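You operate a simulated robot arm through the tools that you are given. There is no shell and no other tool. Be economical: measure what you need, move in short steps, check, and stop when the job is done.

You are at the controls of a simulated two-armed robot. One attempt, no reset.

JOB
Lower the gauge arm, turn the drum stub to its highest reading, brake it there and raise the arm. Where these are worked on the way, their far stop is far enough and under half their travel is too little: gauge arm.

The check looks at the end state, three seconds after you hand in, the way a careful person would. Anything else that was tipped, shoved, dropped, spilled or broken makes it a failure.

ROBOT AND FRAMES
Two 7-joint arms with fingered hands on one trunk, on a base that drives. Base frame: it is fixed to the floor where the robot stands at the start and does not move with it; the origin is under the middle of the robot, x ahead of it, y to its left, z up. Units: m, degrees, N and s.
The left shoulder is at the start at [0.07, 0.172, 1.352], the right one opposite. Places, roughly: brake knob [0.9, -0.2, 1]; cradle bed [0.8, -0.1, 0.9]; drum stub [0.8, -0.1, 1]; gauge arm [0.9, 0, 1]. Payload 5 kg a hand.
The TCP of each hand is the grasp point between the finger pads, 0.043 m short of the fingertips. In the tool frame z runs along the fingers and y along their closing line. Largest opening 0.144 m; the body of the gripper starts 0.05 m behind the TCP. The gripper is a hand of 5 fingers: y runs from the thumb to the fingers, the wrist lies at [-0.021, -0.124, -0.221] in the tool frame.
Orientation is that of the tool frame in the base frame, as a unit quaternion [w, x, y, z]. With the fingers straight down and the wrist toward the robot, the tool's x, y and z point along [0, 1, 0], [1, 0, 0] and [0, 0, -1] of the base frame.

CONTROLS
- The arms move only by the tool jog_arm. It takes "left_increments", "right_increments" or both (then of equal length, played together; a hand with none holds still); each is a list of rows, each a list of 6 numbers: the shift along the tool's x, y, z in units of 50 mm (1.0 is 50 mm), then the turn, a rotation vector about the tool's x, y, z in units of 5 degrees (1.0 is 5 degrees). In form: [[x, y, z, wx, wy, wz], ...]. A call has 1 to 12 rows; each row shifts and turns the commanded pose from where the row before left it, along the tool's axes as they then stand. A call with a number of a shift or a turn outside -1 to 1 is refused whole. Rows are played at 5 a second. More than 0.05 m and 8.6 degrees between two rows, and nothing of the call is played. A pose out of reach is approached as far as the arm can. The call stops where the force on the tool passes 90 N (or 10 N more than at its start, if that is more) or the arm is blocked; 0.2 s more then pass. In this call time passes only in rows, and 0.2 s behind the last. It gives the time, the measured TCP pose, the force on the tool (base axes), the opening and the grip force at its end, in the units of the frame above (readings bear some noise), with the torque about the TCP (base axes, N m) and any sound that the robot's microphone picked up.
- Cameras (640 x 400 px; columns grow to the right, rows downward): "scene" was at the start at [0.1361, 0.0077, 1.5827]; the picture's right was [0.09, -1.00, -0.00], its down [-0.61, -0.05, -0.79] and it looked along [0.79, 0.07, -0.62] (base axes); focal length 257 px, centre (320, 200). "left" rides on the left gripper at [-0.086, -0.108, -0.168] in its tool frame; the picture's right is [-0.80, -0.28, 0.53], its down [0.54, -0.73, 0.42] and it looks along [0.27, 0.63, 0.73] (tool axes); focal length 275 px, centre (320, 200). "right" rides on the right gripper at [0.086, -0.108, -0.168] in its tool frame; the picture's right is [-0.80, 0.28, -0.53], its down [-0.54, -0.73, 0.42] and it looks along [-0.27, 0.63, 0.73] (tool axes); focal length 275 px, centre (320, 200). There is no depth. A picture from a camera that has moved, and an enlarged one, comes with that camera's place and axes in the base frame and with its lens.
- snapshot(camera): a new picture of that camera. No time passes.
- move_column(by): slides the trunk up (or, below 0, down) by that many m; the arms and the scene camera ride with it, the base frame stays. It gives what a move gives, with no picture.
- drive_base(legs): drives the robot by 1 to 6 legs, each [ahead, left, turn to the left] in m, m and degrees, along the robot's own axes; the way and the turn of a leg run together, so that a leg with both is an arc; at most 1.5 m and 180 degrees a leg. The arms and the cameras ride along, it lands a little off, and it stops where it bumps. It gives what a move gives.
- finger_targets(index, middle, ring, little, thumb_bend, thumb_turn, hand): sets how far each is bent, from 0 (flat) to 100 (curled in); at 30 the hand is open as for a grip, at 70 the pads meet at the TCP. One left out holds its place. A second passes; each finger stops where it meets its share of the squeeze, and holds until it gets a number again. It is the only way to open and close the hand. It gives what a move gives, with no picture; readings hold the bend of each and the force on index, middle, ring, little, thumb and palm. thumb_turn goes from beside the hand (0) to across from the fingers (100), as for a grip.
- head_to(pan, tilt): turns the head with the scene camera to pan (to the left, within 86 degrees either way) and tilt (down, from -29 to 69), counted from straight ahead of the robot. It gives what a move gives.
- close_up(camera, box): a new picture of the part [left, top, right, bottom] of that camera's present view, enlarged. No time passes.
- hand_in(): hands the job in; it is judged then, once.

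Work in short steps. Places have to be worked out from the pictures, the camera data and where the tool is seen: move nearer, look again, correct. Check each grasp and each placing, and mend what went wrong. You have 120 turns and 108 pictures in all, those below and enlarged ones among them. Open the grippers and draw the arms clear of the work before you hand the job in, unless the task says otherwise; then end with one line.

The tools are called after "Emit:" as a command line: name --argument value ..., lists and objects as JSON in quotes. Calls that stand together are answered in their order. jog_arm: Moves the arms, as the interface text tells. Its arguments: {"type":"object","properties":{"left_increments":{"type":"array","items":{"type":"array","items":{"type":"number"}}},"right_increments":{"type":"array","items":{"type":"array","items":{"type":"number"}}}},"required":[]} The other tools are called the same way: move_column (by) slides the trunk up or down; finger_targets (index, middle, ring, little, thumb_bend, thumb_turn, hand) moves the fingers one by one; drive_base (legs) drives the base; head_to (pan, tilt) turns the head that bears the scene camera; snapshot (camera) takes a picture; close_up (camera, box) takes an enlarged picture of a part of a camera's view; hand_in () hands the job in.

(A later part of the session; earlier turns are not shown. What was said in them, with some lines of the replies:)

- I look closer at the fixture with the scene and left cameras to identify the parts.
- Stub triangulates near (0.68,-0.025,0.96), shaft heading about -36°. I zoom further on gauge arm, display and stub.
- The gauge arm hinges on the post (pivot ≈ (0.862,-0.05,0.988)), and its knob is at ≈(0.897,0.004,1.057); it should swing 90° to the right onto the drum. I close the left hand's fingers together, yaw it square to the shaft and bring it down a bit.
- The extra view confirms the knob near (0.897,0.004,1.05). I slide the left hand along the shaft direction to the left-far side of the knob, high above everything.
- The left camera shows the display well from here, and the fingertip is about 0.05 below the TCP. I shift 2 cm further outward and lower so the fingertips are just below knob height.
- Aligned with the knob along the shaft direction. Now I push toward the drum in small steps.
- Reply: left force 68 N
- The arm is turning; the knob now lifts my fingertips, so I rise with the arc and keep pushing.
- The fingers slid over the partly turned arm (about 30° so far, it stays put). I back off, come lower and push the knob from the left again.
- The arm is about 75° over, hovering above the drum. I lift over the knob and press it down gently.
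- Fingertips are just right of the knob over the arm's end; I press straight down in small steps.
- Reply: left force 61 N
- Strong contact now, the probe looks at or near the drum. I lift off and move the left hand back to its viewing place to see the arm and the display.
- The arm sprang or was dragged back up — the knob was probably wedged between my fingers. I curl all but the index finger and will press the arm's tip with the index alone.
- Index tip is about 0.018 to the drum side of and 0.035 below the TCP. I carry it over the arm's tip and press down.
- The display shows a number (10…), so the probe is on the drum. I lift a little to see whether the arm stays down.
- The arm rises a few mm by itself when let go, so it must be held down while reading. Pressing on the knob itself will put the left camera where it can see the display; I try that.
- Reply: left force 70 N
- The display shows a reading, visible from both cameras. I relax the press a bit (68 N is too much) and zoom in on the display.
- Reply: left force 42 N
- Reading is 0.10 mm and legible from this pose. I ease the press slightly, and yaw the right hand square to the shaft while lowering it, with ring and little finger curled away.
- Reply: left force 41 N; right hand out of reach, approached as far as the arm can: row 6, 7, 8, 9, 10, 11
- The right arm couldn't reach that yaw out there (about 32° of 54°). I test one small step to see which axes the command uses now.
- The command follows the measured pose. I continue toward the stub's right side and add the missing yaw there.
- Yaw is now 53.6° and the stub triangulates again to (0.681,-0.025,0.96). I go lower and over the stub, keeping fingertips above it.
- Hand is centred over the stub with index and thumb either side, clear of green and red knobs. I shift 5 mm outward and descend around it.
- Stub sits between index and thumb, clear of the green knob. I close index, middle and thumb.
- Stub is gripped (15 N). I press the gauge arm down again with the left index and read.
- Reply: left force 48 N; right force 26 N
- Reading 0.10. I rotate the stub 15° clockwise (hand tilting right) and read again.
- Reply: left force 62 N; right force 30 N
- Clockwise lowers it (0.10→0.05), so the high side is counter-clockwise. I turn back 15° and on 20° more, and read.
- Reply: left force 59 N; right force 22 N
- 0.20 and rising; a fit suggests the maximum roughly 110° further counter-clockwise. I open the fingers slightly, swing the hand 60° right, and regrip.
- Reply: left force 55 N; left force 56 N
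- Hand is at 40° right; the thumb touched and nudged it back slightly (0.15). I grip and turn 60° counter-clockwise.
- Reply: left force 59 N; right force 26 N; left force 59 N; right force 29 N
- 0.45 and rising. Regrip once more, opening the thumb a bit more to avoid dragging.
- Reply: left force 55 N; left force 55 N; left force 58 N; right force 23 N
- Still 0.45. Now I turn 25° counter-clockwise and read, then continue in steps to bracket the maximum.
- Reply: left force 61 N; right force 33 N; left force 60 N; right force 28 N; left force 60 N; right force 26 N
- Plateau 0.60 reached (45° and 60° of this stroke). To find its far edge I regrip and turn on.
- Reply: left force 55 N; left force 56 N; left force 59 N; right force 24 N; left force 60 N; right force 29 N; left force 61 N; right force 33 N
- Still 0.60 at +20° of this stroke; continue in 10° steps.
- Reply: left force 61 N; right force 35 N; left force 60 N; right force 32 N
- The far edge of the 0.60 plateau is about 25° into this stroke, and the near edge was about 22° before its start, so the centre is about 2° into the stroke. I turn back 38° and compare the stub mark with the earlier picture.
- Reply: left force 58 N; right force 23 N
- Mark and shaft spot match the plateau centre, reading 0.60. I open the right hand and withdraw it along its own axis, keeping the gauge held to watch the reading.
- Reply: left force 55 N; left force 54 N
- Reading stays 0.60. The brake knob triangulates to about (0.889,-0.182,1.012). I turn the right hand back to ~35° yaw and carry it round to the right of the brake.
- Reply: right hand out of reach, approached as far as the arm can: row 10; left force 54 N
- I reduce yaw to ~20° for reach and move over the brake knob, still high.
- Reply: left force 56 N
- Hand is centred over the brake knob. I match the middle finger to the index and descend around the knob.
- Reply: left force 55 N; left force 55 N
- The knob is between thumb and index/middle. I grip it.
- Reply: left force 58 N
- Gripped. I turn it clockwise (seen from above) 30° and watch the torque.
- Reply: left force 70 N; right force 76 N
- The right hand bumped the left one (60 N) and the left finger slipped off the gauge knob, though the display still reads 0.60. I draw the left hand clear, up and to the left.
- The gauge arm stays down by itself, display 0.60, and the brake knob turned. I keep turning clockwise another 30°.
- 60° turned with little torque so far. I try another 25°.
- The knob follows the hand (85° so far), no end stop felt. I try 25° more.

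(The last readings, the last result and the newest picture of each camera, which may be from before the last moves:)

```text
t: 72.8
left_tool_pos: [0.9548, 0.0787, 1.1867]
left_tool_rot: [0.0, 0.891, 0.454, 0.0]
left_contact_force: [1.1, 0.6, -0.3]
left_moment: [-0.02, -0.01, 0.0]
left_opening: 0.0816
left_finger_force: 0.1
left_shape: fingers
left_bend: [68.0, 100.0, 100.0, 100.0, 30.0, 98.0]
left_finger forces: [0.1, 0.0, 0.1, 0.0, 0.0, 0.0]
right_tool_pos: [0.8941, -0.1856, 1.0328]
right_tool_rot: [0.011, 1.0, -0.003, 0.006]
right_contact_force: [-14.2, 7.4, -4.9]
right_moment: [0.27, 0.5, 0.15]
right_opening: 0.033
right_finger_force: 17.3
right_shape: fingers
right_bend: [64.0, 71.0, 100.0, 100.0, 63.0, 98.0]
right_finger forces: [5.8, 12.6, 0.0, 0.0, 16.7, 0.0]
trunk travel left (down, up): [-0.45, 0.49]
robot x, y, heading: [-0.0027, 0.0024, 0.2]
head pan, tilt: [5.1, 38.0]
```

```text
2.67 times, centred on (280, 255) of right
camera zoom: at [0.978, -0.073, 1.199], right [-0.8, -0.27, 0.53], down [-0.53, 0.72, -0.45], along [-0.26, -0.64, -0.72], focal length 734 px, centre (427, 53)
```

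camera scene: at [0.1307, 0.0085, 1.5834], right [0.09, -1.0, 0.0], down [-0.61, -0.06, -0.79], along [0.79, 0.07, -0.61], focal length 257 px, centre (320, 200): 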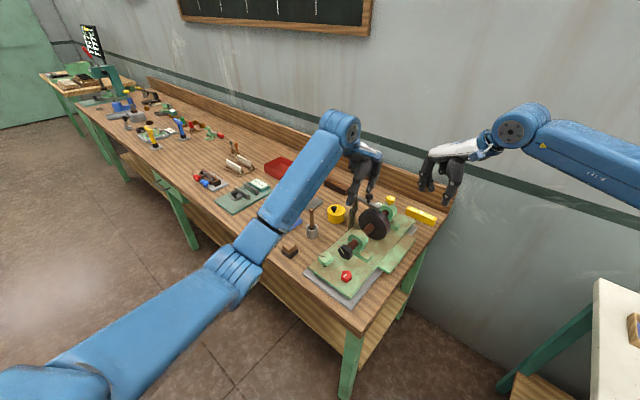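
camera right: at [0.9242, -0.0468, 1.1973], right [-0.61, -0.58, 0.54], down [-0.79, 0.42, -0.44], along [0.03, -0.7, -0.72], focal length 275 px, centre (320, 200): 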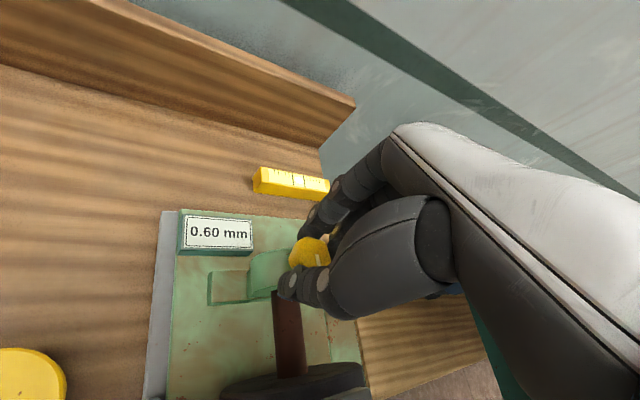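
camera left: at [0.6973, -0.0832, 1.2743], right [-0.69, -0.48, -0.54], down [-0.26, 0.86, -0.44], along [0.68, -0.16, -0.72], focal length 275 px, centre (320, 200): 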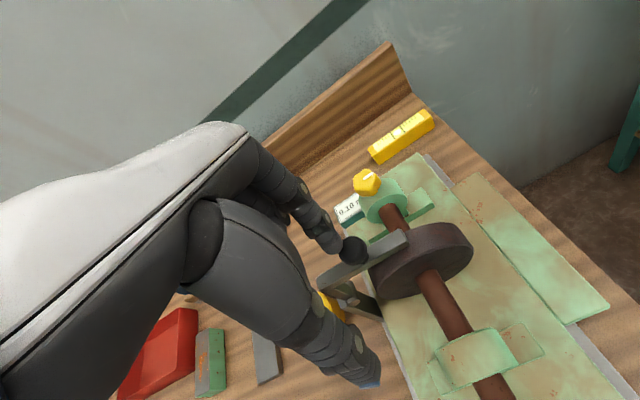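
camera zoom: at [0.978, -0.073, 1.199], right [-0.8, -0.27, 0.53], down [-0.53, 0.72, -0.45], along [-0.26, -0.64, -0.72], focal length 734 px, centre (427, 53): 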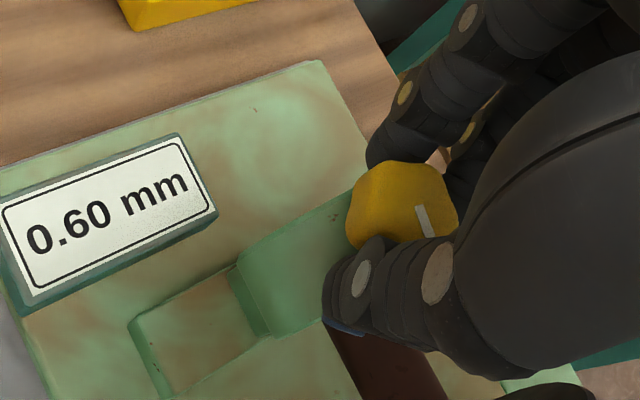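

Torque is creeping up (0.15 N m) at 110°, still no stop. I open, unwind the hand and regrip for another stroke.

Emit:
finger_targets --hand "right" --index 46 --middle 48 --thumb_bend 48

Emit:
jog_arm --right_increments '[[0, 0, -0.3, 0, 0, 0], [0, 0, -0.3, 0, 0, -1], [0, 0, -0.3, 0, 0, -1], [0, 0, 0, 0, 0, -1], [0, 0, 0, 0, 0, -1], [0, 0, 0, 0, 0, -1], [0, 0, 0, 0, 0, -1], [0, 0, 0, 0, 0, -1], [0, 0, 0, 0, 0, -1], [0, 0, 0, 0, 0, -1], [0, 0, 0, 0, 0, -1], [0, 0, 0, 0, 0, -1]]'

Emit:
jog_arm --right_increments '[[0, 0, 0, 0, 0, -1], [0, 0, 0, 0, 0, -1], [0, 0, 0, 0, 0, -1], [0, 0, 0, 0, 0, -1], [0, 0, 0, 0, 0, -1], [0, 0, 0, 0, 0, -1], [0, 0, 0, 0, 0, -1], [0, 0, 0, 0, 0, -1], [0, 0, 0, 0, 0, -1], [0, 0, 0, 0, 0, -1]]'

Emit:
snapshot --camera "right"

```text
t: 73.8
left_tool_pos: [0.9567, 0.0763, 1.1866]
left_tool_rot: [0.0, 0.891, 0.454, 0.0]
left_contact_force: [0.4, -0.2, -0.2]
left_moment: [0.0, -0.01, 0.01]
left_opening: 0.0815
left_finger_force: 0.1
left_shape: fingers
left_bend: [68.0, 100.0, 100.0, 100.0, 30.0, 98.0]
left_finger forces: [0.0, 0.0, 0.0, 0.1, 0.0, 0.0]
right_tool_pos: [0.8936, -0.1858, 1.0305]
right_tool_rot: [0.011, 1.0, -0.003, 0.006]
right_contact_force: [0.3, -0.3, -0.5]
right_moment: [0.0, -0.01, 0.01]
right_opening: 0.0889
right_finger_force: 0.2
right_shape: fingers
right_bend: [46.0, 48.0, 100.0, 100.0, 48.0, 98.0]
right_finger forces: [0.0, 0.1, 0.1, 0.0, 0.1, 0.0]
trunk travel left (down, up): [-0.45, 0.49]
robot x, y, heading: [0.0021, 0.0015, -0.0]
head pan, tilt: [5.1, 38.0]
```

```text
t: 76.4
left_tool_pos: [0.9573, 0.0768, 1.1869]
left_tool_rot: [0.0, 0.891, 0.454, 0.0]
left_contact_force: [0.7, -0.2, -0.3]
left_moment: [-0.02, 0.02, 0.01]
left_opening: 0.0816
left_finger_force: 0.1
left_shape: fingers
left_bend: [68.0, 100.0, 100.0, 100.0, 30.0, 98.0]
left_finger forces: [0.1, 0.1, 0.1, 0.1, 0.0, 0.0]
right_tool_pos: [0.8922, -0.1862, 1.077]
right_tool_rot: [0.013, 0.888, 0.459, 0.0]
right_contact_force: [-0.3, -0.1, -0.1]
right_moment: [0.02, 0.0, -0.03]
right_opening: 0.0889
right_finger_force: 0.1
right_shape: fingers
right_bend: [46.0, 48.0, 100.0, 100.0, 48.0, 98.0]
right_finger forces: [0.0, 0.0, 0.0, 0.0, 0.0, 0.0]
trunk travel left (down, up): [-0.45, 0.49]
robot x, y, heading: [0.0011, -0.004, 0.0]
head pan, tilt: [5.1, 38.0]
```

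```text
t: 78.6
left_tool_pos: [0.9567, 0.0778, 1.1862]
left_tool_rot: [-0.001, 0.891, 0.455, 0.0]
left_contact_force: [0.2, 0.3, 1.0]
left_moment: [0.02, 0.04, -0.01]
left_opening: 0.0818
left_finger_force: 0.1
left_shape: fingers
left_bend: [68.0, 100.0, 100.0, 100.0, 30.0, 98.0]
left_finger forces: [0.0, 0.1, 0.0, 0.0, 0.0, 0.0]
right_tool_pos: [0.8934, -0.1859, 1.0768]
right_tool_rot: [0.012, 0.611, 0.791, -0.005]
right_contact_force: [-0.6, 0.6, 0.4]
right_moment: [-0.01, 0.04, 0.0]
right_opening: 0.089
right_finger_force: 0.0
right_shape: fingers
right_bend: [46.0, 48.0, 100.0, 100.0, 48.0, 98.0]
right_finger forces: [0.0, 0.0, 0.0, 0.1, 0.1, 0.0]
trunk travel left (down, up): [-0.45, 0.49]
robot x, y, heading: [-0.0015, 0.0006, -0.0]
head pan, tilt: [5.1, 38.0]
```

```text
25 pictures are left
camera right: at [0.764, -0.1258, 1.2427], right [0.47, -0.69, 0.56], down [-0.56, -0.72, -0.41], along [0.68, -0.12, -0.72], focal length 275 px, centre (320, 200)
```

right: 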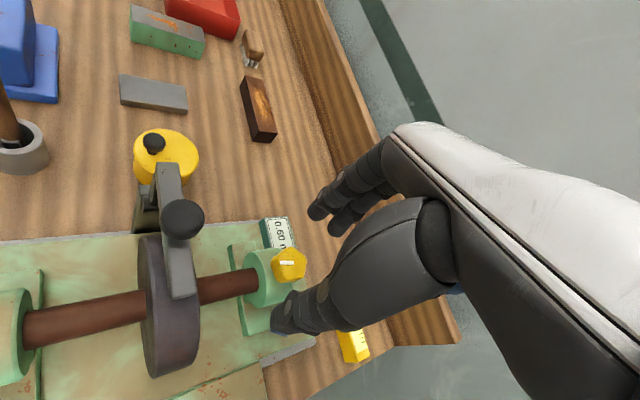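

The knob mark has turned about 100°. Down again, grip, and a second clockwise stroke in parts, watching the torque.

Emit:
jog_arm --right_increments '[[0, 0, 0.5, 0, 0, 0], [0, 0, 0.42, 0, 0, 0]]'

Emit:
finger_targets --hand "right" --index 72 --middle 72 --thumb_bend 72

Emit:
jog_arm --right_increments '[[0, 0, 0, 0, 0, 1], [0, 0, 0, 0, 0, 1], [0, 0, 0, 0, 0, 1], [0, 0, 0, 0, 0, 1], [0, 0, 0, 0, 0, 1], [0, 0, 0, 0, 0, 1], [0, 0, 0, 0, 0, 1], [0, 0, 0, 0, 0, 1]]'

Emit:
close_up --camera "right" --box '[200, 180, 400, 330]'

```text
t: 79.2
left_tool_pos: [0.9571, 0.0767, 1.1855]
left_tool_rot: [-0.001, 0.891, 0.455, -0.001]
left_contact_force: [0.5, -0.3, -0.7]
left_moment: [0.0, 0.02, 0.03]
left_opening: 0.0813
left_finger_force: 0.1
left_shape: fingers
left_bend: [68.0, 100.0, 100.0, 100.0, 30.0, 98.0]
left_finger forces: [0.1, 0.1, 0.0, 0.0, 0.0, 0.0]
right_tool_pos: [0.895, -0.1864, 1.0303]
right_tool_rot: [0.011, 0.612, 0.791, -0.005]
right_contact_force: [0.8, -1.3, 0.4]
right_moment: [-0.02, 0.06, 0.06]
right_opening: 0.0891
right_finger_force: 0.0
right_shape: fingers
right_bend: [46.0, 48.0, 100.0, 100.0, 48.0, 98.0]
right_finger forces: [0.1, 0.0, 0.1, 0.1, 0.0, 0.1]
trunk travel left (down, up): [-0.45, 0.49]
robot x, y, heading: [0.0015, -0.0003, 0.1]
head pan, tilt: [5.1, 38.0]
```

```text
t: 80.2
left_tool_pos: [0.9579, 0.0778, 1.1863]
left_tool_rot: [-0.001, 0.891, 0.454, 0.0]
left_contact_force: [-0.5, 0.3, -0.2]
left_moment: [0.03, 0.0, -0.01]
left_opening: 0.0817
left_finger_force: 0.0
left_shape: fingers
left_bend: [68.0, 100.0, 100.0, 100.0, 30.0, 98.0]
left_finger forces: [0.1, 0.0, 0.1, 0.0, 0.0, 0.1]
right_tool_pos: [0.8952, -0.1869, 1.0289]
right_tool_rot: [0.012, 0.611, 0.791, -0.006]
right_contact_force: [9.3, -0.8, -4.3]
right_moment: [-0.03, -0.17, 0.05]
right_opening: 0.0311
right_finger_force: 15.6
right_shape: fingers
right_bend: [61.0, 67.0, 100.0, 100.0, 66.0, 97.0]
right_finger forces: [13.0, 8.0, 0.0, 0.1, 10.2, 0.0]
trunk travel left (down, up): [-0.45, 0.49]
robot x, y, heading: [0.0023, -0.003, -0.2]
head pan, tilt: [5.1, 38.0]
```

```text
t: 82.0
left_tool_pos: [0.9574, 0.077, 1.1871]
left_tool_rot: [-0.001, 0.891, 0.454, 0.0]
left_contact_force: [-0.5, -0.3, -0.3]
left_moment: [-0.01, 0.02, 0.0]
left_opening: 0.0815
left_finger_force: 0.2
left_shape: fingers
left_bend: [68.0, 100.0, 100.0, 100.0, 30.0, 98.0]
left_finger forces: [0.1, 0.0, 0.0, 0.0, 0.0, 0.1]
right_tool_pos: [0.8938, -0.1869, 1.0299]
right_tool_rot: [0.012, 0.846, 0.533, -0.001]
right_contact_force: [-1.0, -1.5, -9.1]
right_moment: [0.0, 0.18, 0.36]
right_opening: 0.0314
right_finger_force: 16.7
right_shape: fingers
right_bend: [62.0, 71.0, 100.0, 100.0, 65.0, 100.0]
right_finger forces: [12.7, 4.9, 0.0, 0.0, 15.1, 0.0]
trunk travel left (down, up): [-0.45, 0.49]
robot x, y, heading: [-0.0014, 0.0016, -0.1]
head pan, tilt: [5.1, 38.0]
```

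```text
2.67 times, centred on (300, 255) of right
camera zoom: at [0.8318, -0.0588, 1.1947], right [-0.09, -0.83, 0.55], down [-0.88, -0.19, -0.43], along [0.46, -0.53, -0.72], focal length 734 px, centre (373, 53)
```

zoom: 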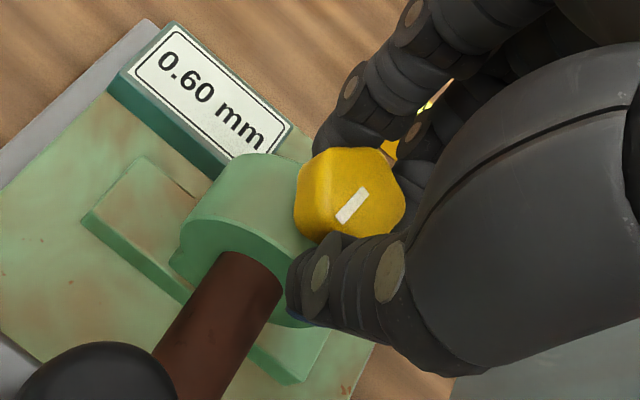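

The mark shows the knob no longer follows and torque rose to 0.36 N m: it is at its stop after about 90–100°. I release it and rise clear.

Emit:
finger_targets --hand "right" --index 46 --middle 48 --thumb_bend 48

Emit:
jog_arm --right_increments '[[0, 0, -0.5, 0, 0, 0], [0, 0, -0.9, 0, 0, 0], [0, 0, -0.9, 0, 0, 0], [0, 0, 0, 0, 0, -1], [0, 0, 0, 0, 0, -1], [0, 0, 0, 0, 0, -1], [0, 0, 0, 0, 0, -1], [0, 0, 0, 0, 0, -1], [0, 0, 0, 0, 0, -1], [0, 0, 0, 0, 0, -1]]'

Emit:
close_up --camera "left" --box '[380, 90, 640, 280]'

Emit:
close_up --camera "scene" --box '[290, 150, 450, 270]'

```text
t: 83.0
left_tool_pos: [0.9562, 0.0776, 1.1873]
left_tool_rot: [0.0, 0.891, 0.454, 0.0]
left_contact_force: [0.7, 0.1, -0.1]
left_moment: [0.01, 0.02, -0.02]
left_opening: 0.0816
left_finger_force: 0.1
left_shape: fingers
left_bend: [68.0, 100.0, 100.0, 100.0, 30.0, 98.0]
left_finger forces: [0.0, 0.0, 0.0, 0.1, 0.0, 0.1]
right_tool_pos: [0.8938, -0.1868, 1.0318]
right_tool_rot: [0.013, 0.845, 0.534, -0.002]
right_contact_force: [-0.4, 0.5, -0.3]
right_moment: [0.0, 0.01, 0.01]
right_opening: 0.0889
right_finger_force: 0.0
right_shape: fingers
right_bend: [46.0, 48.0, 100.0, 100.0, 48.0, 98.0]
right_finger forces: [0.0, 0.0, 0.0, 0.0, 0.0, 0.0]
trunk travel left (down, up): [-0.45, 0.49]
robot x, y, heading: [0.0032, 0.0013, -0.0]
head pan, tilt: [5.1, 38.0]
```

```text
t: 85.2
left_tool_pos: [0.9567, 0.0762, 1.1869]
left_tool_rot: [-0.002, 0.891, 0.453, 0.0]
left_contact_force: [-0.4, -0.1, 0.2]
left_moment: [-0.01, 0.03, 0.02]
left_opening: 0.0817
left_finger_force: 0.0
left_shape: fingers
left_bend: [68.0, 100.0, 100.0, 100.0, 30.0, 98.0]
left_finger forces: [0.1, 0.0, 0.0, 0.0, 0.0, 0.0]
right_tool_pos: [0.8925, -0.1854, 1.1461]
right_tool_rot: [0.012, 0.645, 0.764, -0.004]
right_contact_force: [0.7, -0.5, -0.5]
right_moment: [0.02, 0.01, -0.03]
right_opening: 0.0889
right_finger_force: 0.1
right_shape: fingers
right_bend: [46.0, 48.0, 100.0, 100.0, 48.0, 98.0]
right_finger forces: [0.0, 0.0, 0.1, 0.1, 0.0, 0.0]
trunk travel left (down, up): [-0.45, 0.49]
robot x, y, heading: [-0.0019, 0.0021, -0.1]
head pan, tilt: [5.1, 38.0]
```

```text
2.11 times, centred on (510, 185) of left
camera zoom: at [0.8175, 0.0694, 1.3538], right [-0.7, -0.48, -0.53], down [-0.27, 0.87, -0.42], along [0.66, -0.15, -0.73], focal length 580 px, centre (-80, 232)
```

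zoom: 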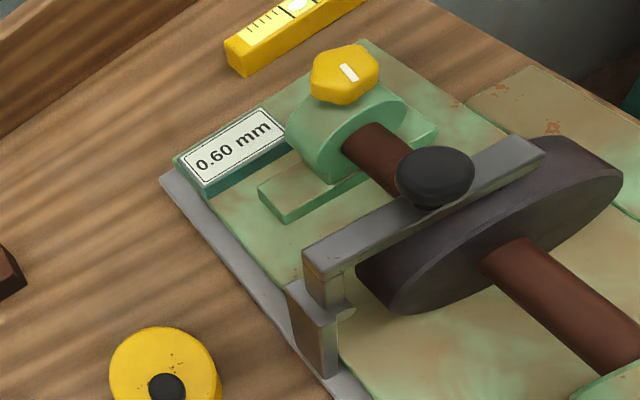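

```text
3.33 times, centred on (370, 210) of scene
camera zoom: at [0.1365, 0.0073, 1.5827], right [0.09, -1.0, 0.0], down [-0.61, -0.05, -0.79], along [0.78, 0.07, -0.62], focal length 858 px, centre (153, 167)
```

zoom: 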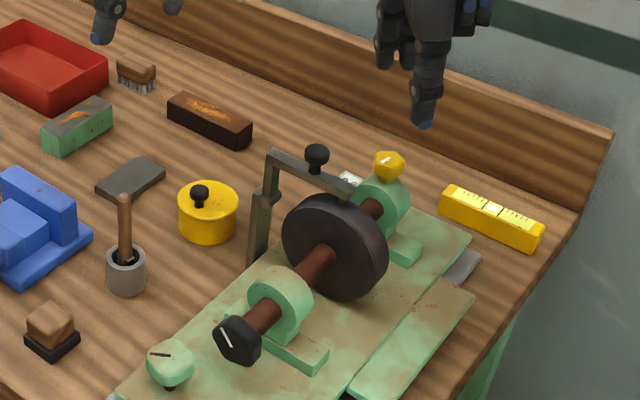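

Brake mark turned 90°, reading holds 0.60. To make sure the brake really grips, I'll test the stub gently; right hand goes back round to the stub.

Emit:
jog_arm --right_increments '[[-0.325, -0.93, 0, 0, 0, 0], [-0.325, -0.93, 0, 0, 0, 0], [-0.325, -0.93, 0, 0, 0, 0], [-0.325, -0.93, 0, 0, 0, 0], [0.755, -0.48, 0, 0, 0, 0], [0.755, -0.48, 0, 0, 0, 0], [0.755, -0.48, 0, 0, 0, 0], [0.755, -0.48, 0, 0, 0, 0]]'

Emit:
jog_arm --right_increments '[[0, 0, 0, 0, 0, -0.98], [0, 0, 0, 0, 0, -0.98], [0, 0, 0, 0, 0, -0.98], [0, 0, 0, 0, 0, -0.98], [0, 0, 0, 0, 0, -0.98], [0, 0, 0, 0, 0, -0.98], [0, 0, 0, 0, 0, -0.98], [0, 0, 0, 0, 0, -0.98], [0, 0, 0, 0, 0, -0.98]]'

```text
t: 87.0
left_tool_pos: [0.9583, 0.079, 1.1864]
left_tool_rot: [0.0, 0.892, 0.453, 0.0]
left_contact_force: [-0.4, 0.1, -0.8]
left_moment: [-0.05, 0.03, 0.01]
left_opening: 0.0818
left_finger_force: 0.1
left_shape: fingers
left_bend: [68.0, 100.0, 100.0, 100.0, 30.0, 98.0]
left_finger forces: [0.0, 0.0, 0.0, 0.1, 0.0, 0.0]
right_tool_pos: [0.6005, -0.1481, 1.1409]
right_tool_rot: [0.012, 0.646, 0.763, -0.006]
right_contact_force: [-0.6, 1.0, 0.9]
right_moment: [0.0, -0.02, -0.04]
right_opening: 0.0894
right_finger_force: 0.0
right_shape: fingers
right_bend: [46.0, 48.0, 100.0, 100.0, 48.0, 97.0]
right_finger forces: [0.0, 0.0, 0.0, 0.1, 0.0, 0.0]
trunk travel left (down, up): [-0.45, 0.49]
robot x, y, heading: [-0.0036, 0.002, 0.1]
head pan, tilt: [5.1, 38.0]
```

```text
t: 89.0
left_tool_pos: [0.957, 0.0772, 1.1876]
left_tool_rot: [0.0, 0.891, 0.454, 0.0]
left_contact_force: [0.9, 0.5, 0.2]
left_moment: [0.01, 0.03, 0.0]
left_opening: 0.0817
left_finger_force: 0.1
left_shape: fingers
left_bend: [68.0, 100.0, 100.0, 100.0, 30.0, 98.0]
left_finger forces: [0.1, 0.0, 0.1, 0.0, 0.0, 0.0]
right_tool_pos: [0.6, -0.1463, 1.1413]
right_tool_rot: [0.009, 0.311, 0.95, -0.009]
right_contact_force: [-0.6, 0.2, -0.3]
right_moment: [-0.01, 0.02, 0.0]
right_opening: 0.0891
right_finger_force: 0.0
right_shape: fingers
right_bend: [46.0, 48.0, 100.0, 100.0, 48.0, 97.0]
right_finger forces: [0.1, 0.0, 0.0, 0.1, 0.0, 0.0]
trunk travel left (down, up): [-0.45, 0.49]
robot x, y, heading: [0.002, 0.0038, 0.1]
head pan, tilt: [5.1, 38.0]
```

Same route as before: down, over the stub, then lower around it.

Emit:
jog_arm --right_increments '[[0.25, 0, 0.65, 0, 0, 0], [0, 0, 0.65, 0, 0, 0], [0, 0, 0.6, 0, 0, 0], [0, 0.97, 0, 0, 0, 0], [0, 0.97, 0, 0, 0, 0], [0, 0.97, 0, 0, 0, 0], [0, 0, 0.6, 0, 0, 0], [0, 0, 0.6, 0, 0, 0], [0, 0, 0.35, 0, 0, 0]]'

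Emit:
close_up --camera "scene" --box '[300, 200, 400, 275]'

```text
t: 91.0
left_tool_pos: [0.9565, 0.0767, 1.1862]
left_tool_rot: [-0.001, 0.891, 0.455, 0.0]
left_contact_force: [-0.3, 0.8, -0.8]
left_moment: [0.0, 0.02, 0.0]
left_opening: 0.0817
left_finger_force: 0.2
left_shape: fingers
left_bend: [68.0, 100.0, 100.0, 100.0, 30.0, 98.0]
left_finger forces: [0.0, 0.0, 0.1, 0.0, 0.0, 0.0]
right_tool_pos: [0.6787, -0.0254, 0.9679]
right_tool_rot: [0.009, 0.311, 0.95, -0.009]
right_contact_force: [-0.6, -0.2, -0.4]
right_moment: [0.0, 0.03, -0.01]
right_opening: 0.0892
right_finger_force: 0.1
right_shape: fingers
right_bend: [46.0, 48.0, 100.0, 100.0, 48.0, 97.0]
right_finger forces: [0.0, 0.1, 0.0, 0.0, 0.0, 0.0]
trunk travel left (down, up): [-0.45, 0.49]
robot x, y, heading: [0.0002, 0.0035, 0.2]
head pan, tilt: [5.1, 38.0]
```

```text
5.33 times, centred on (350, 238) of scene
camera zoom: at [0.1367, 0.0083, 1.5827], right [0.09, -1.0, 0.0], down [-0.61, -0.06, -0.79], along [0.78, 0.07, -0.62], focal length 1372 px, centre (160, 0)
```

zoom: 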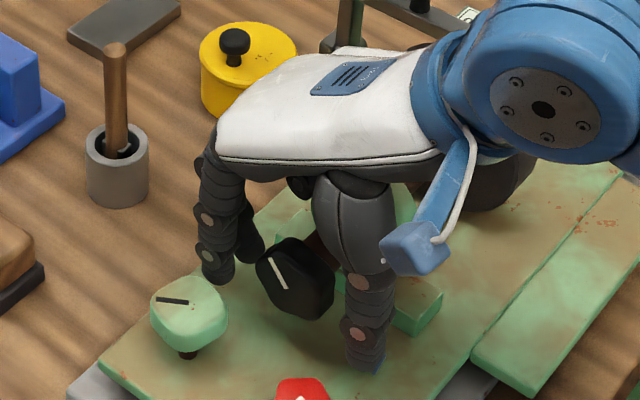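

In place. I grip and twist only 10° to feel the resistance.

Emit:
finger_targets --hand "right" --index 72 --middle 72 --thumb_bend 72

Emit:
jog_arm --right_increments '[[0, 0, 0, 1, 0, 0], [0, 0, 0, 1, 0, 0]]'

Emit:
close_up --camera "scene" --box '[300, 200, 400, 275]'

```text
t: 92.0
left_tool_pos: [0.957, 0.076, 1.1862]
left_tool_rot: [-0.002, 0.891, 0.454, 0.0]
left_contact_force: [0.0, 0.2, -0.6]
left_moment: [-0.03, 0.03, 0.03]
left_opening: 0.0819
left_finger_force: 0.1
left_shape: fingers
left_bend: [68.0, 100.0, 100.0, 100.0, 30.0, 98.0]
left_finger forces: [0.0, 0.0, 0.0, 0.0, 0.0, 0.1]
right_tool_pos: [0.6785, -0.027, 0.9662]
right_tool_rot: [0.008, 0.312, 0.95, -0.009]
right_contact_force: [-0.8, -2.6, -9.1]
right_moment: [-0.27, 0.05, 0.0]
right_opening: 0.0363
right_finger_force: 16.3
right_shape: fingers
right_bend: [57.0, 72.0, 100.0, 100.0, 64.0, 97.0]
right_finger forces: [15.8, 1.0, 0.0, 0.0, 16.3, 0.1]
trunk travel left (down, up): [-0.45, 0.49]
robot x, y, heading: [0.0027, 0.0005, -0.0]
head pan, tilt: [5.1, 38.0]
```

```text
t: 92.6
left_tool_pos: [0.9582, 0.0764, 1.1846]
left_tool_rot: [-0.001, 0.891, 0.454, -0.002]
left_contact_force: [-0.2, 0.5, 0.4]
left_moment: [0.01, 0.0, 0.01]
left_opening: 0.0816
left_finger_force: 0.0
left_shape: fingers
left_bend: [68.0, 100.0, 100.0, 100.0, 30.0, 98.0]
left_finger forces: [0.0, 0.0, 0.1, 0.0, 0.1, 0.0]
right_tool_pos: [0.6797, -0.026, 0.9661]
right_tool_rot: [-0.019, 0.312, 0.945, -0.092]
right_contact_force: [4.2, -0.9, -16.0]
right_moment: [0.32, -0.49, -0.05]
right_opening: 0.0358
right_finger_force: 16.0
right_shape: fingers
right_bend: [71.0, 72.0, 100.0, 100.0, 64.0, 97.0]
right_finger forces: [14.1, 1.9, 0.0, 0.1, 16.0, 0.0]
trunk travel left (down, up): [-0.45, 0.49]
robot x, y, heading: [-0.0005, -0.0006, 0.3]
head pan, tilt: [5.1, 38.0]
```

```text
5.33 times, centred on (350, 238) of scene
camera zoom: at [0.1384, 0.0078, 1.5824], right [0.09, -1.0, 0.0], down [-0.61, -0.05, -0.79], along [0.78, 0.07, -0.62], focal length 1372 px, centre (160, 0)
```

zoom: 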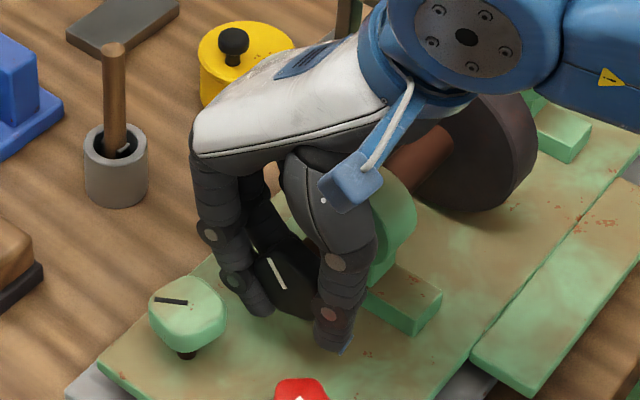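

The stub mark did not move and the torque rose to ~0.55 N m: the brake holds. I undo the twist, release, and retract the right hand well away.

Emit:
jog_arm --right_increments '[[0, 0, 0, -1, 0, 0], [0, 0, 0, -1, 0, 0]]'

Emit:
finger_targets --hand "right" --index 46 --middle 48 --thumb_bend 48

Emit:
jog_arm --right_increments '[[0, 0, -0.6, 0, 0, 0], [0, 0, -0.9, 0, 0, 0], [0, 0, -0.5, 0, 0, 0], [0, -0.95, 0, 0, 0, 0], [0, -0.95, 0, 0, 0, 0], [0, -0.9, -0.3, 0, 0, 0], [-0.3, 0, -0.6, 0, 0, 0.95], [-0.3, 0, -0.6, 0, 0, 0.95], [-0.3, 0, -0.6, 0, 0, 0.95], [-0.3, 0, -0.6, 0, 0, 0.95], [-0.5, 0, -0.6, 0, 0, 0.95], [-0.8, 0, 0, 0, 0, 0.95]]'

Emit:
close_up --camera "left" --box '[380, 90, 640, 280]'

Emit:
close_up --camera "scene" --box '[290, 150, 450, 270]'

```text
t: 93.2
left_tool_pos: [0.9565, 0.0753, 1.1844]
left_tool_rot: [-0.001, 0.891, 0.454, -0.001]
left_contact_force: [-0.3, 0.2, 0.4]
left_moment: [0.03, 0.01, 0.01]
left_opening: 0.0818
left_finger_force: 0.2
left_shape: fingers
left_bend: [68.0, 100.0, 100.0, 100.0, 30.0, 98.0]
left_finger forces: [0.0, 0.0, 0.0, 0.0, 0.0, 0.1]
right_tool_pos: [0.6781, -0.0264, 0.9667]
right_tool_rot: [0.009, 0.312, 0.95, -0.009]
right_contact_force: [-2.4, -11.0, -14.3]
right_moment: [-0.78, 0.32, -0.01]
right_opening: 0.0353
right_finger_force: 18.1
right_shape: fingers
right_bend: [57.0, 72.0, 100.0, 100.0, 66.0, 97.0]
right_finger forces: [16.8, 2.5, 0.0, 0.0, 16.6, 0.0]
trunk travel left (down, up): [-0.45, 0.49]
robot x, y, heading: [-0.0045, 0.0021, -0.1]
head pan, tilt: [5.1, 38.0]
```

```text
t: 94.2
left_tool_pos: [0.9562, 0.0775, 1.1864]
left_tool_rot: [0.0, 0.891, 0.454, 0.0]
left_contact_force: [0.5, 0.0, -0.5]
left_moment: [0.05, 0.0, -0.01]
left_opening: 0.0816
left_finger_force: 0.1
left_shape: fingers
left_bend: [68.0, 100.0, 100.0, 100.0, 30.0, 98.0]
left_finger forces: [0.0, 0.0, 0.0, 0.1, 0.1, 0.0]
right_tool_pos: [0.6771, -0.025, 0.9674]
right_tool_rot: [0.009, 0.311, 0.95, -0.008]
right_contact_force: [0.5, -0.3, -1.0]
right_moment: [0.0, 0.01, 0.04]
right_opening: 0.089
right_finger_force: 0.1
right_shape: fingers
right_bend: [46.0, 48.0, 100.0, 100.0, 48.0, 97.0]
right_finger forces: [0.0, 0.1, 0.0, 0.1, 0.1, 0.0]
trunk travel left (down, up): [-0.45, 0.49]
robot x, y, heading: [-0.0019, 0.0001, 0.1]
head pan, tilt: [5.1, 38.0]
```

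```text
t: 96.8
left_tool_pos: [0.9556, 0.0756, 1.1875]
left_tool_rot: [-0.001, 0.891, 0.454, 0.001]
left_contact_force: [0.7, 0.3, -0.1]
left_moment: [0.07, 0.0, -0.03]
left_opening: 0.0815
left_finger_force: 0.1
left_shape: fingers
left_bend: [68.0, 100.0, 100.0, 100.0, 30.0, 98.0]
left_finger forces: [0.0, 0.0, 0.0, 0.1, 0.0, 0.0]
right_tool_pos: [0.6679, -0.2313, 1.2365]
right_tool_rot: [0.011, 0.536, 0.844, -0.005]
right_contact_force: [0.6, -1.1, -0.2]
right_moment: [0.06, 0.01, 0.01]
right_opening: 0.089
right_finger_force: 0.0
right_shape: fingers
right_bend: [46.0, 48.0, 100.0, 100.0, 48.0, 98.0]
right_finger forces: [0.0, 0.0, 0.1, 0.0, 0.0, 0.0]
trunk travel left (down, up): [-0.45, 0.49]
robot x, y, heading: [-0.0012, -0.0001, 0.1]
head pan, tilt: [5.1, 38.0]
```

```text
2.11 times, centred on (510, 185) of left
camera zoom: at [0.817, 0.0676, 1.3542], right [-0.7, -0.48, -0.53], down [-0.27, 0.87, -0.42], along [0.66, -0.15, -0.73], focal length 580 px, centre (-80, 232)
```

zoom: 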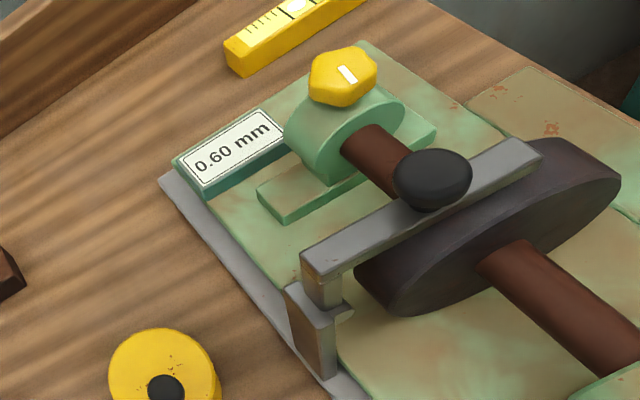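

```text
3.33 times, centred on (370, 210) of scene
camera zoom: at [0.1361, 0.0053, 1.5827], right [0.09, -1.0, 0.0], down [-0.61, -0.05, -0.79], along [0.79, 0.07, -0.62], focal length 858 px, centre (153, 167)
```

zoom: 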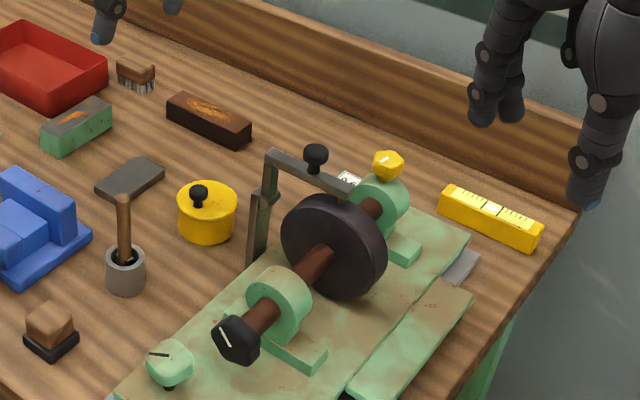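

Everything still at 0.60 and right hand is clear. Now the left index goes over to the right side of the gauge knob, ready to push the arm back up.

Emit:
jog_arm --left_increments '[[-0.95, 0, 0, 0, 0, 0], [-0.95, 0, 0, 0, 0, 0], [-0.95, 0, 0, 0, 0, 0], [-0.95, 0, 0, 0, 0, 0], [-0.95, 0, 0, 0, 0, 0], [0, 0, 0.8, 0, 0, 0], [0, 0, 0.85, 0, 0, 0]]'

Emit:
close_up --camera "left" --box '[220, 150, 480, 330]'

Emit:
close_up --camera "scene" --box '[330, 150, 430, 225]'

```text
t: 98.4
left_tool_pos: [0.8162, -0.1137, 1.1035]
left_tool_rot: [0.0, 0.891, 0.454, 0.001]
left_contact_force: [-0.5, -0.5, 0.9]
left_moment: [-0.02, 0.04, -0.01]
left_opening: 0.0819
left_finger_force: 0.1
left_shape: fingers
left_bend: [68.0, 100.0, 100.0, 100.0, 30.0, 97.0]
left_finger forces: [0.0, 0.0, 0.0, 0.0, 0.0, 0.0]
right_tool_pos: [0.6695, -0.2305, 1.2359]
right_tool_rot: [0.01, 0.536, 0.844, -0.007]
right_contact_force: [-0.2, 0.5, 0.0]
right_moment: [-0.03, 0.04, -0.04]
right_opening: 0.0891
right_finger_force: 0.0
right_shape: fingers
right_bend: [46.0, 48.0, 100.0, 100.0, 48.0, 98.0]
right_finger forces: [0.1, 0.1, 0.1, 0.0, 0.1, 0.1]
trunk travel left (down, up): [-0.45, 0.49]
robot x, y, heading: [0.0001, 0.0005, 0.1]
head pan, tilt: [5.1, 38.0]
```

```text
2.22 times, centred on (350, 240) of left
camera zoom: at [0.6766, -0.1214, 1.2706], right [-0.7, -0.48, -0.53], down [-0.27, 0.87, -0.42], along [0.66, -0.15, -0.73], focal length 612 px, centre (253, 111)
```

zoom: 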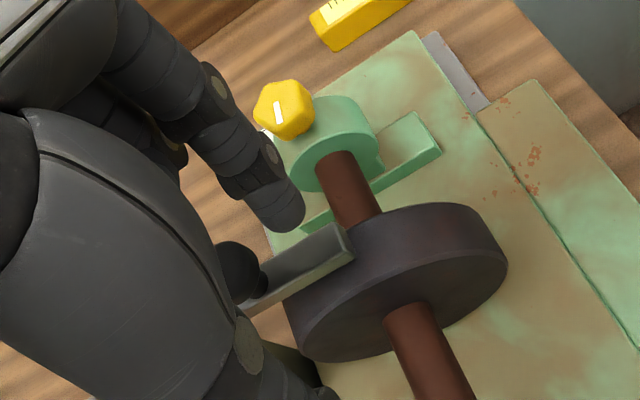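

```text
5.33 times, centred on (380, 188) of scene
camera zoom: at [0.1371, 0.0078, 1.5827], right [0.09, -1.0, 0.0], down [-0.61, -0.05, -0.79], along [0.78, 0.07, -0.62], focal length 1372 px, centre (0, 267)
```

zoom: 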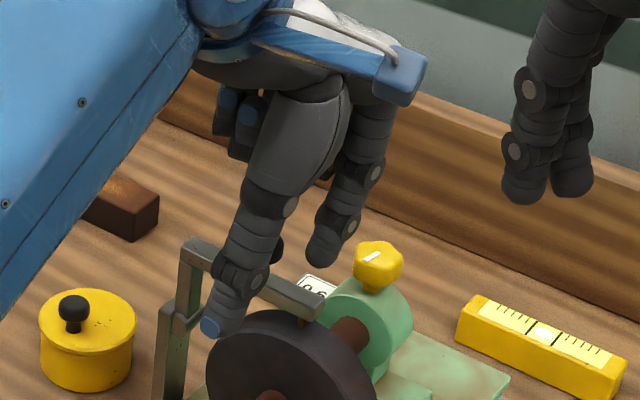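

Index tip is right of the knob but 9 mm too far back; I correct that and push left in small steps.

Emit:
jog_arm --left_increments '[[0, -0.17, 0, 0, 0, 0], [0.25, 0, 0, 0, 0, 0], [0.25, 0, 0, 0, 0, 0], [0.25, 0, 0, 0, 0, 0], [0.25, 0, 0, 0, 0, 0], [0.25, 0, 0, 0, 0, 0]]'

Emit:
close_up --camera "scene" --box '[330, 150, 430, 225]'

```text
t: 99.8
left_tool_pos: [0.8449, -0.0607, 1.1086]
left_tool_rot: [0.002, 0.891, 0.454, 0.002]
left_contact_force: [-0.5, -4.4, 12.4]
left_moment: [-0.39, -0.08, 0.0]
left_opening: 0.0814
left_finger_force: 8.8
left_shape: fingers
left_bend: [68.0, 100.0, 100.0, 100.0, 30.0, 97.0]
left_finger forces: [17.9, 0.0, 0.0, 0.0, 0.0, 0.0]
right_tool_pos: [0.6668, -0.23, 1.2386]
right_tool_rot: [0.011, 0.536, 0.844, -0.007]
right_contact_force: [0.1, -0.3, 0.5]
right_moment: [-0.04, -0.01, 0.02]
right_opening: 0.0892
right_finger_force: 0.2
right_shape: fingers
right_bend: [46.0, 48.0, 100.0, 100.0, 48.0, 98.0]
right_finger forces: [0.1, 0.0, 0.1, 0.0, 0.1, 0.1]
trunk travel left (down, up): [-0.45, 0.49]
robot x, y, heading: [0.003, 0.0027, 0.2]
head pan, tilt: [5.1, 38.0]
```

```text
5.33 times, centred on (380, 188) of scene
camera zoom: at [0.1342, 0.0072, 1.5831], right [0.09, -1.0, 0.0], down [-0.61, -0.05, -0.79], along [0.79, 0.07, -0.61], focal length 1372 px, centre (0, 267)
```

zoom: 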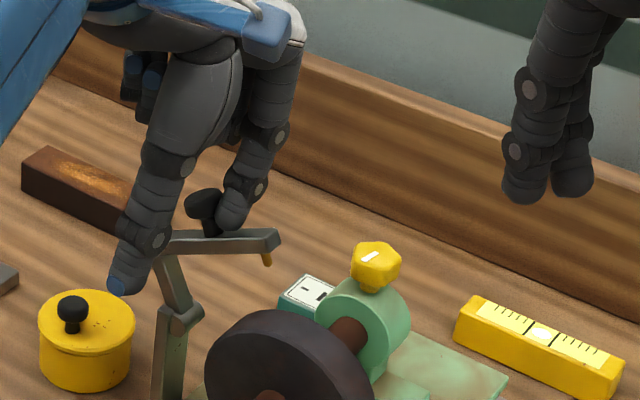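

The arm is lifting with the finger pushing the knob. I continue left with a slight rise.

Emit:
jog_arm --left_increments '[[0.2, 0, -0.15, 0, 0, 0], [0.25, 0, -0.05, 0, 0, 0], [0.25, 0, 0, 0, 0, 0], [0.25, 0, 0, 0, 0, 0]]'

Emit:
close_up --camera "scene" --box '[330, 150, 430, 225]'

```text
t: 100.8
left_tool_pos: [0.8754, -0.0202, 1.1146]
left_tool_rot: [-0.001, 0.891, 0.454, 0.0]
left_contact_force: [0.2, 0.2, 0.3]
left_moment: [0.01, 0.04, 0.01]
left_opening: 0.0816
left_finger_force: 0.0
left_shape: fingers
left_bend: [68.0, 100.0, 100.0, 100.0, 30.0, 97.0]
left_finger forces: [0.3, 0.0, 0.1, 0.0, 0.0, 0.0]
right_tool_pos: [0.6677, -0.2291, 1.2373]
right_tool_rot: [0.011, 0.536, 0.844, -0.007]
right_contact_force: [0.7, 0.1, 0.3]
right_moment: [-0.04, 0.02, 0.01]
right_opening: 0.0892
right_finger_force: 0.1
right_shape: fingers
right_bend: [46.0, 48.0, 100.0, 100.0, 48.0, 98.0]
right_finger forces: [0.0, 0.0, 0.1, 0.0, 0.0, 0.0]
trunk travel left (down, up): [-0.45, 0.49]
robot x, y, heading: [0.0007, 0.0028, -0.1]
head pan, tilt: [5.1, 38.0]
```

```text
5.33 times, centred on (380, 188) of scene
camera zoom: at [0.1365, 0.0082, 1.5827], right [0.09, -1.0, 0.0], down [-0.61, -0.05, -0.79], along [0.78, 0.07, -0.62], focal length 1372 px, centre (0, 267)
```

zoom: 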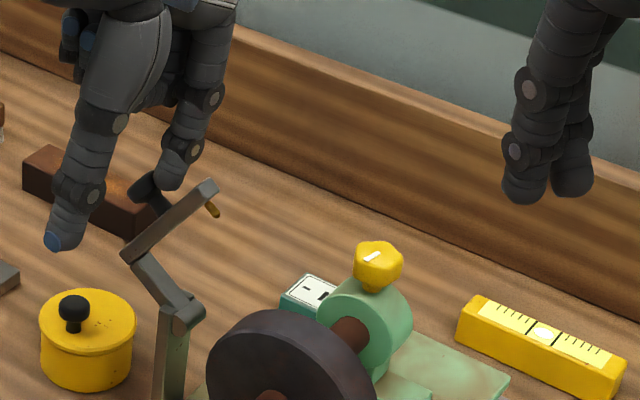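

Arm about two-thirds back up. I reposition the finger to the right of the upright link, lower, and push it the rest of the way.

Emit:
jog_arm --left_increments '[[0, 0, -0.8, 0, 0, 0], [-0.75, 0, 0, 0, 0, 0], [-0.7, 0, 0, 0, 0, 0], [0, 0, 0.7, 0, 0, 0], [0, 0, 0.6, 0, 0, 0], [0.3, 0, 0, 0, 0, 0], [0.3, 0, 0, 0, 0, 0], [0.3, 0, 0, 0, 0, 0], [0.3, 0, 0, 0, 0, 0], [0.3, 0, 0, 0, 0, 0], [0.25, 0, 0, 0, 0, 0]]'

Emit:
close_up --camera "scene" --box '[330, 150, 430, 225]'

```text
t: 103.2
left_tool_pos: [0.8791, -0.0168, 1.0904]
left_tool_rot: [-0.001, 0.893, 0.451, -0.001]
left_contact_force: [-18.7, -23.4, -5.3]
left_moment: [-0.52, 0.6, -0.58]
left_opening: 0.0867
left_finger_force: 14.1
left_shape: fingers
left_bend: [65.0, 100.0, 100.0, 100.0, 30.0, 98.0]
left_finger forces: [29.0, 0.0, 0.1, 0.1, 0.0, 0.0]
right_tool_pos: [0.6666, -0.2359, 1.2358]
right_tool_rot: [0.01, 0.537, 0.843, -0.004]
right_contact_force: [0.2, 0.6, 1.0]
right_moment: [0.04, -0.01, 0.03]
right_opening: 0.0891
right_finger_force: 0.0
right_shape: fingers
right_bend: [46.0, 48.0, 100.0, 100.0, 48.0, 98.0]
right_finger forces: [0.1, 0.1, 0.1, 0.1, 0.0, 0.1]
trunk travel left (down, up): [-0.45, 0.49]
robot x, y, heading: [0.0015, 0.0001, -0.4]
head pan, tilt: [5.1, 38.0]
```

```text
5.33 times, centred on (380, 188) of scene
camera zoom: at [0.134, 0.0028, 1.5828], right [0.09, -1.0, 0.0], down [-0.61, -0.05, -0.79], along [0.79, 0.07, -0.61], focal length 1372 px, centre (0, 267)
```

zoom: 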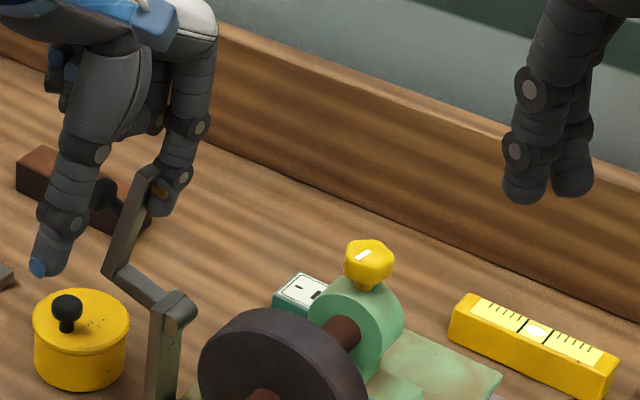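

The link is upright again with 30 N of resistance; one more small push to seat it at the stop, then back off to the right and up.

Emit:
jog_arm --left_increments '[[0.15, 0, 0, 0, 0, 0], [0.1, 0, 0, 0, 0, 0]]'

Emit:
jog_arm --left_increments '[[-0.6, 0, 0, 0, 0, 0], [-0.4, 0, -0.3, 0, 0, 0], [0, 0, -0.9, 0, 0, 0], [0, 0, -0.9, 0, 0, 0], [0, -0.9, -0.3, 0, 0, 0], [0, -0.9, -0.3, 0, 0, 0], [0, -0.9, -0.3, 0, 0, 0], [0.5, -0.8, -0.2, 0, 0, 0], [0.6, -0.7, 0, 0, 0, 0], [0.6, -0.7, 0, 0, 0, 0], [0.6, -0.7, 0, 0, 0, 0]]'

Emit:
snapshot --camera "scene"

Emit:
close_up --camera "scene" --box '[290, 160, 450, 280]'

```text
t: 103.8
left_tool_pos: [0.8825, -0.0082, 1.0906]
left_tool_rot: [0.0, 0.893, 0.449, -0.003]
left_contact_force: [-45.1, -39.0, -12.0]
left_moment: [-0.8, 1.4, -1.4]
left_opening: 0.0914
left_finger_force: 24.8
left_shape: fingers
left_bend: [62.0, 100.0, 100.0, 100.0, 30.0, 98.0]
left_finger forces: [49.8, 0.0, 0.0, 0.0, 0.0, 0.0]
right_tool_pos: [0.6637, -0.2349, 1.2383]
right_tool_rot: [0.012, 0.536, 0.844, -0.004]
right_contact_force: [1.2, -0.1, 0.5]
right_moment: [-0.02, -0.01, 0.0]
right_opening: 0.0888
right_finger_force: 0.0
right_shape: fingers
right_bend: [46.0, 48.0, 100.0, 100.0, 48.0, 98.0]
right_finger forces: [0.1, 0.0, 0.0, 0.1, 0.0, 0.0]
trunk travel left (down, up): [-0.45, 0.49]
robot x, y, heading: [0.0025, -0.0016, -0.1]
head pan, tilt: [5.1, 38.0]
```

```text
t: 106.2
left_tool_pos: [0.7002, 0.2211, 1.2469]
left_tool_rot: [0.001, 0.891, 0.453, 0.0]
left_contact_force: [-0.5, 0.1, -1.5]
left_moment: [-0.04, -0.01, 0.01]
left_opening: 0.0816
left_finger_force: 0.0
left_shape: fingers
left_bend: [68.0, 100.0, 100.0, 100.0, 30.0, 98.0]
left_finger forces: [0.1, 0.0, 0.0, 0.0, 0.1, 0.0]
right_tool_pos: [0.6663, -0.2276, 1.2376]
right_tool_rot: [0.012, 0.536, 0.844, -0.006]
right_contact_force: [-0.2, 0.5, 0.4]
right_moment: [-0.07, -0.03, -0.02]
right_opening: 0.0893
right_finger_force: 0.0
right_shape: fingers
right_bend: [46.0, 48.0, 100.0, 100.0, 48.0, 98.0]
right_finger forces: [0.0, 0.0, 0.0, 0.0, 0.0, 0.0]
trunk travel left (down, up): [-0.45, 0.49]
robot x, y, heading: [-0.0006, -0.0031, 0.0]
head pan, tilt: [5.1, 38.0]
```

```text
12 pictures are left
camera scene: at [0.135, 0.0107, 1.5828], right [0.09, -1.0, 0.0], down [-0.61, -0.06, -0.79], along [0.79, 0.07, -0.61], focal length 257 px, centre (320, 200)
```

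scene: 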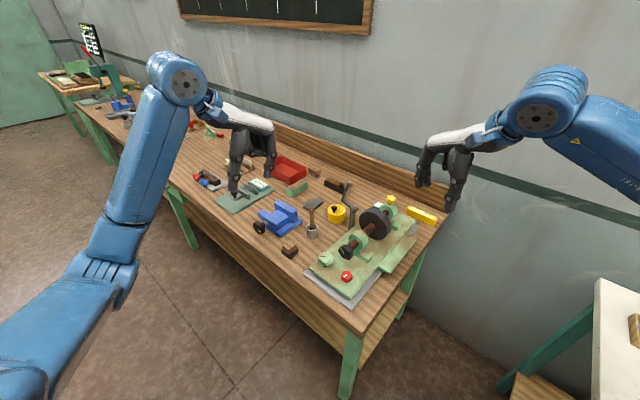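

```text
3.33 times, centred on (370, 220) of scene
camera zoom: at [0.135, 0.0107, 1.5828], right [0.09, -1.0, 0.0], down [-0.61, -0.06, -0.79], along [0.79, 0.07, -0.61], focal length 858 px, centre (153, 133)
```

zoom: 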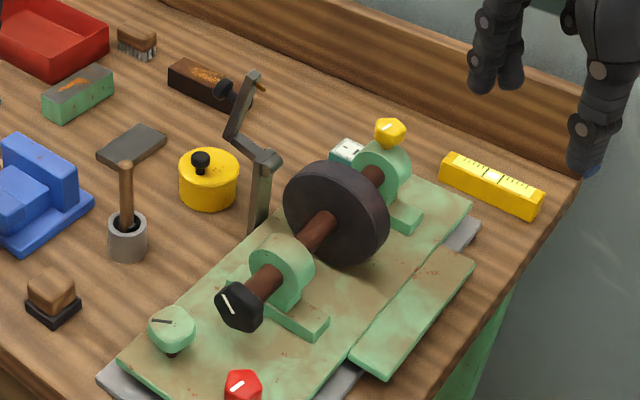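

The arm is back up like at the start, the stub and brake marks are unchanged, and nothing else moved. I raise both hands and open them fully.

Emit:
jog_arm --left_increments '[[0, 0, -0.8, 0, 0, 0], [0, 0, -0.8, 0, 0, 0]]' --right_increments '[[-0.5, 0, -0.7, 0, 0, 0], [-0.5, 0, -0.7, 0, 0, 0]]'

Emit:
finger_targets --hand "left" --index 30 --middle 30 --ring 30 --little 30 --thumb_bend 30

Emit:
finger_targets --hand "right" --index 30 --middle 30 --ring 30 --little 30 --thumb_bend 30

Emit:
close_up --camera "scene" --box '[290, 160, 450, 280]'

```text
t: 106.8
left_tool_pos: [0.701, 0.2175, 1.3289]
left_tool_rot: [-0.001, 0.891, 0.455, 0.0]
left_contact_force: [-0.3, -0.7, -0.5]
left_moment: [0.01, -0.01, 0.0]
left_opening: 0.0812
left_finger_force: 0.1
left_shape: fingers
left_bend: [68.0, 100.0, 100.0, 100.0, 30.0, 98.0]
left_finger forces: [0.1, 0.1, 0.1, 0.0, 0.1, 0.0]
right_tool_pos: [0.6888, -0.2724, 1.3067]
right_tool_rot: [0.011, 0.535, 0.845, -0.006]
right_contact_force: [-0.5, 0.1, -0.3]
right_moment: [0.01, 0.0, 0.0]
right_opening: 0.0889
right_finger_force: 0.1
right_shape: fingers
right_bend: [46.0, 48.0, 100.0, 100.0, 48.0, 98.0]
right_finger forces: [0.0, 0.0, 0.1, 0.0, 0.0, 0.0]
trunk travel left (down, up): [-0.45, 0.49]
robot x, y, heading: [-0.0029, 0.0001, 0.2]
head pan, tilt: [5.1, 38.0]
```

```text
t: 107.8
left_tool_pos: [0.703, 0.2177, 1.3275]
left_tool_rot: [0.0, 0.891, 0.454, 0.0]
left_contact_force: [-0.3, 0.8, 0.0]
left_moment: [0.02, 0.01, -0.01]
left_opening: 0.1492
left_finger_force: 0.0
left_shape: fingers
left_bend: [30.0, 30.0, 30.0, 30.0, 30.0, 98.0]
left_finger forces: [0.0, 0.0, 0.1, 0.0, 0.0, 0.0]
right_tool_pos: [0.6904, -0.2741, 1.3073]
right_tool_rot: [0.011, 0.536, 0.844, -0.006]
right_contact_force: [-0.4, 0.4, 0.0]
right_moment: [0.01, 0.01, -0.01]
right_opening: 0.0894
right_finger_force: 0.1
right_shape: fingers
right_bend: [46.0, 48.0, 100.0, 100.0, 48.0, 98.0]
right_finger forces: [0.0, 0.0, 0.0, 0.0, 0.0, 0.0]
trunk travel left (down, up): [-0.45, 0.49]
robot x, y, heading: [0.0008, -0.0002, -0.1]
head pan, tilt: [5.1, 38.0]
```

```text
t: 108.8
left_tool_pos: [0.7026, 0.2182, 1.3279]
left_tool_rot: [0.0, 0.891, 0.454, 0.001]
left_contact_force: [0.7, -0.4, 0.1]
left_moment: [-0.01, 0.01, 0.0]
left_opening: 0.1495
left_finger_force: 0.1
left_shape: fingers
left_bend: [30.0, 30.0, 30.0, 30.0, 30.0, 98.0]
left_finger forces: [0.0, 0.0, 0.0, 0.0, 0.0, 0.0]
right_tool_pos: [0.6905, -0.2727, 1.3066]
right_tool_rot: [0.011, 0.536, 0.844, -0.006]
right_contact_force: [-0.1, -0.7, -0.1]
right_moment: [-0.03, -0.04, -0.04]
right_opening: 0.149
right_finger_force: 0.1
right_shape: fingers
right_bend: [30.0, 30.0, 30.0, 30.0, 30.0, 98.0]
right_finger forces: [0.1, 0.0, 0.1, 0.0, 0.0, 0.0]
trunk travel left (down, up): [-0.45, 0.49]
robot x, y, heading: [-0.0002, 0.0015, -0.1]
head pan, tilt: [5.1, 38.0]
```

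```text
3.33 times, centred on (370, 220) of scene
camera zoom: at [0.1362, 0.0077, 1.5827], right [0.09, -1.0, 0.0], down [-0.61, -0.05, -0.79], along [0.79, 0.07, -0.62], focal length 858 px, centre (153, 133)
```

zoom: 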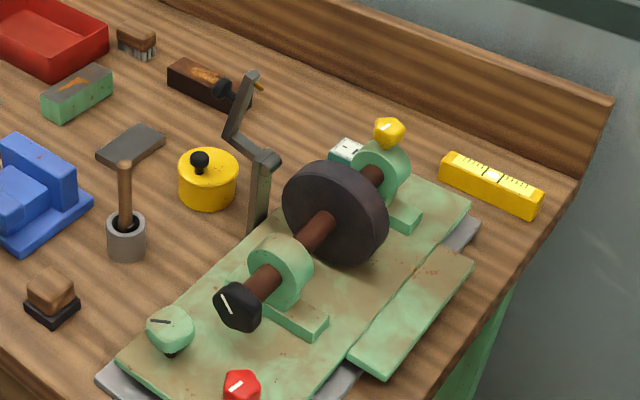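

The gauge arm is raised, the stub is at its highest reading with the brake set, and both hands are open and clear. I hand the job in.

Emit:
hand_in

```text
The job is handed in.
```

I lowered the gauge arm, turned the drum stub to its highest reading (0.60 mm), set the brake there and raised the arm again. A light 10° twist on the stub did not move it, so the brake holds. In the last picture nothing else had moved.
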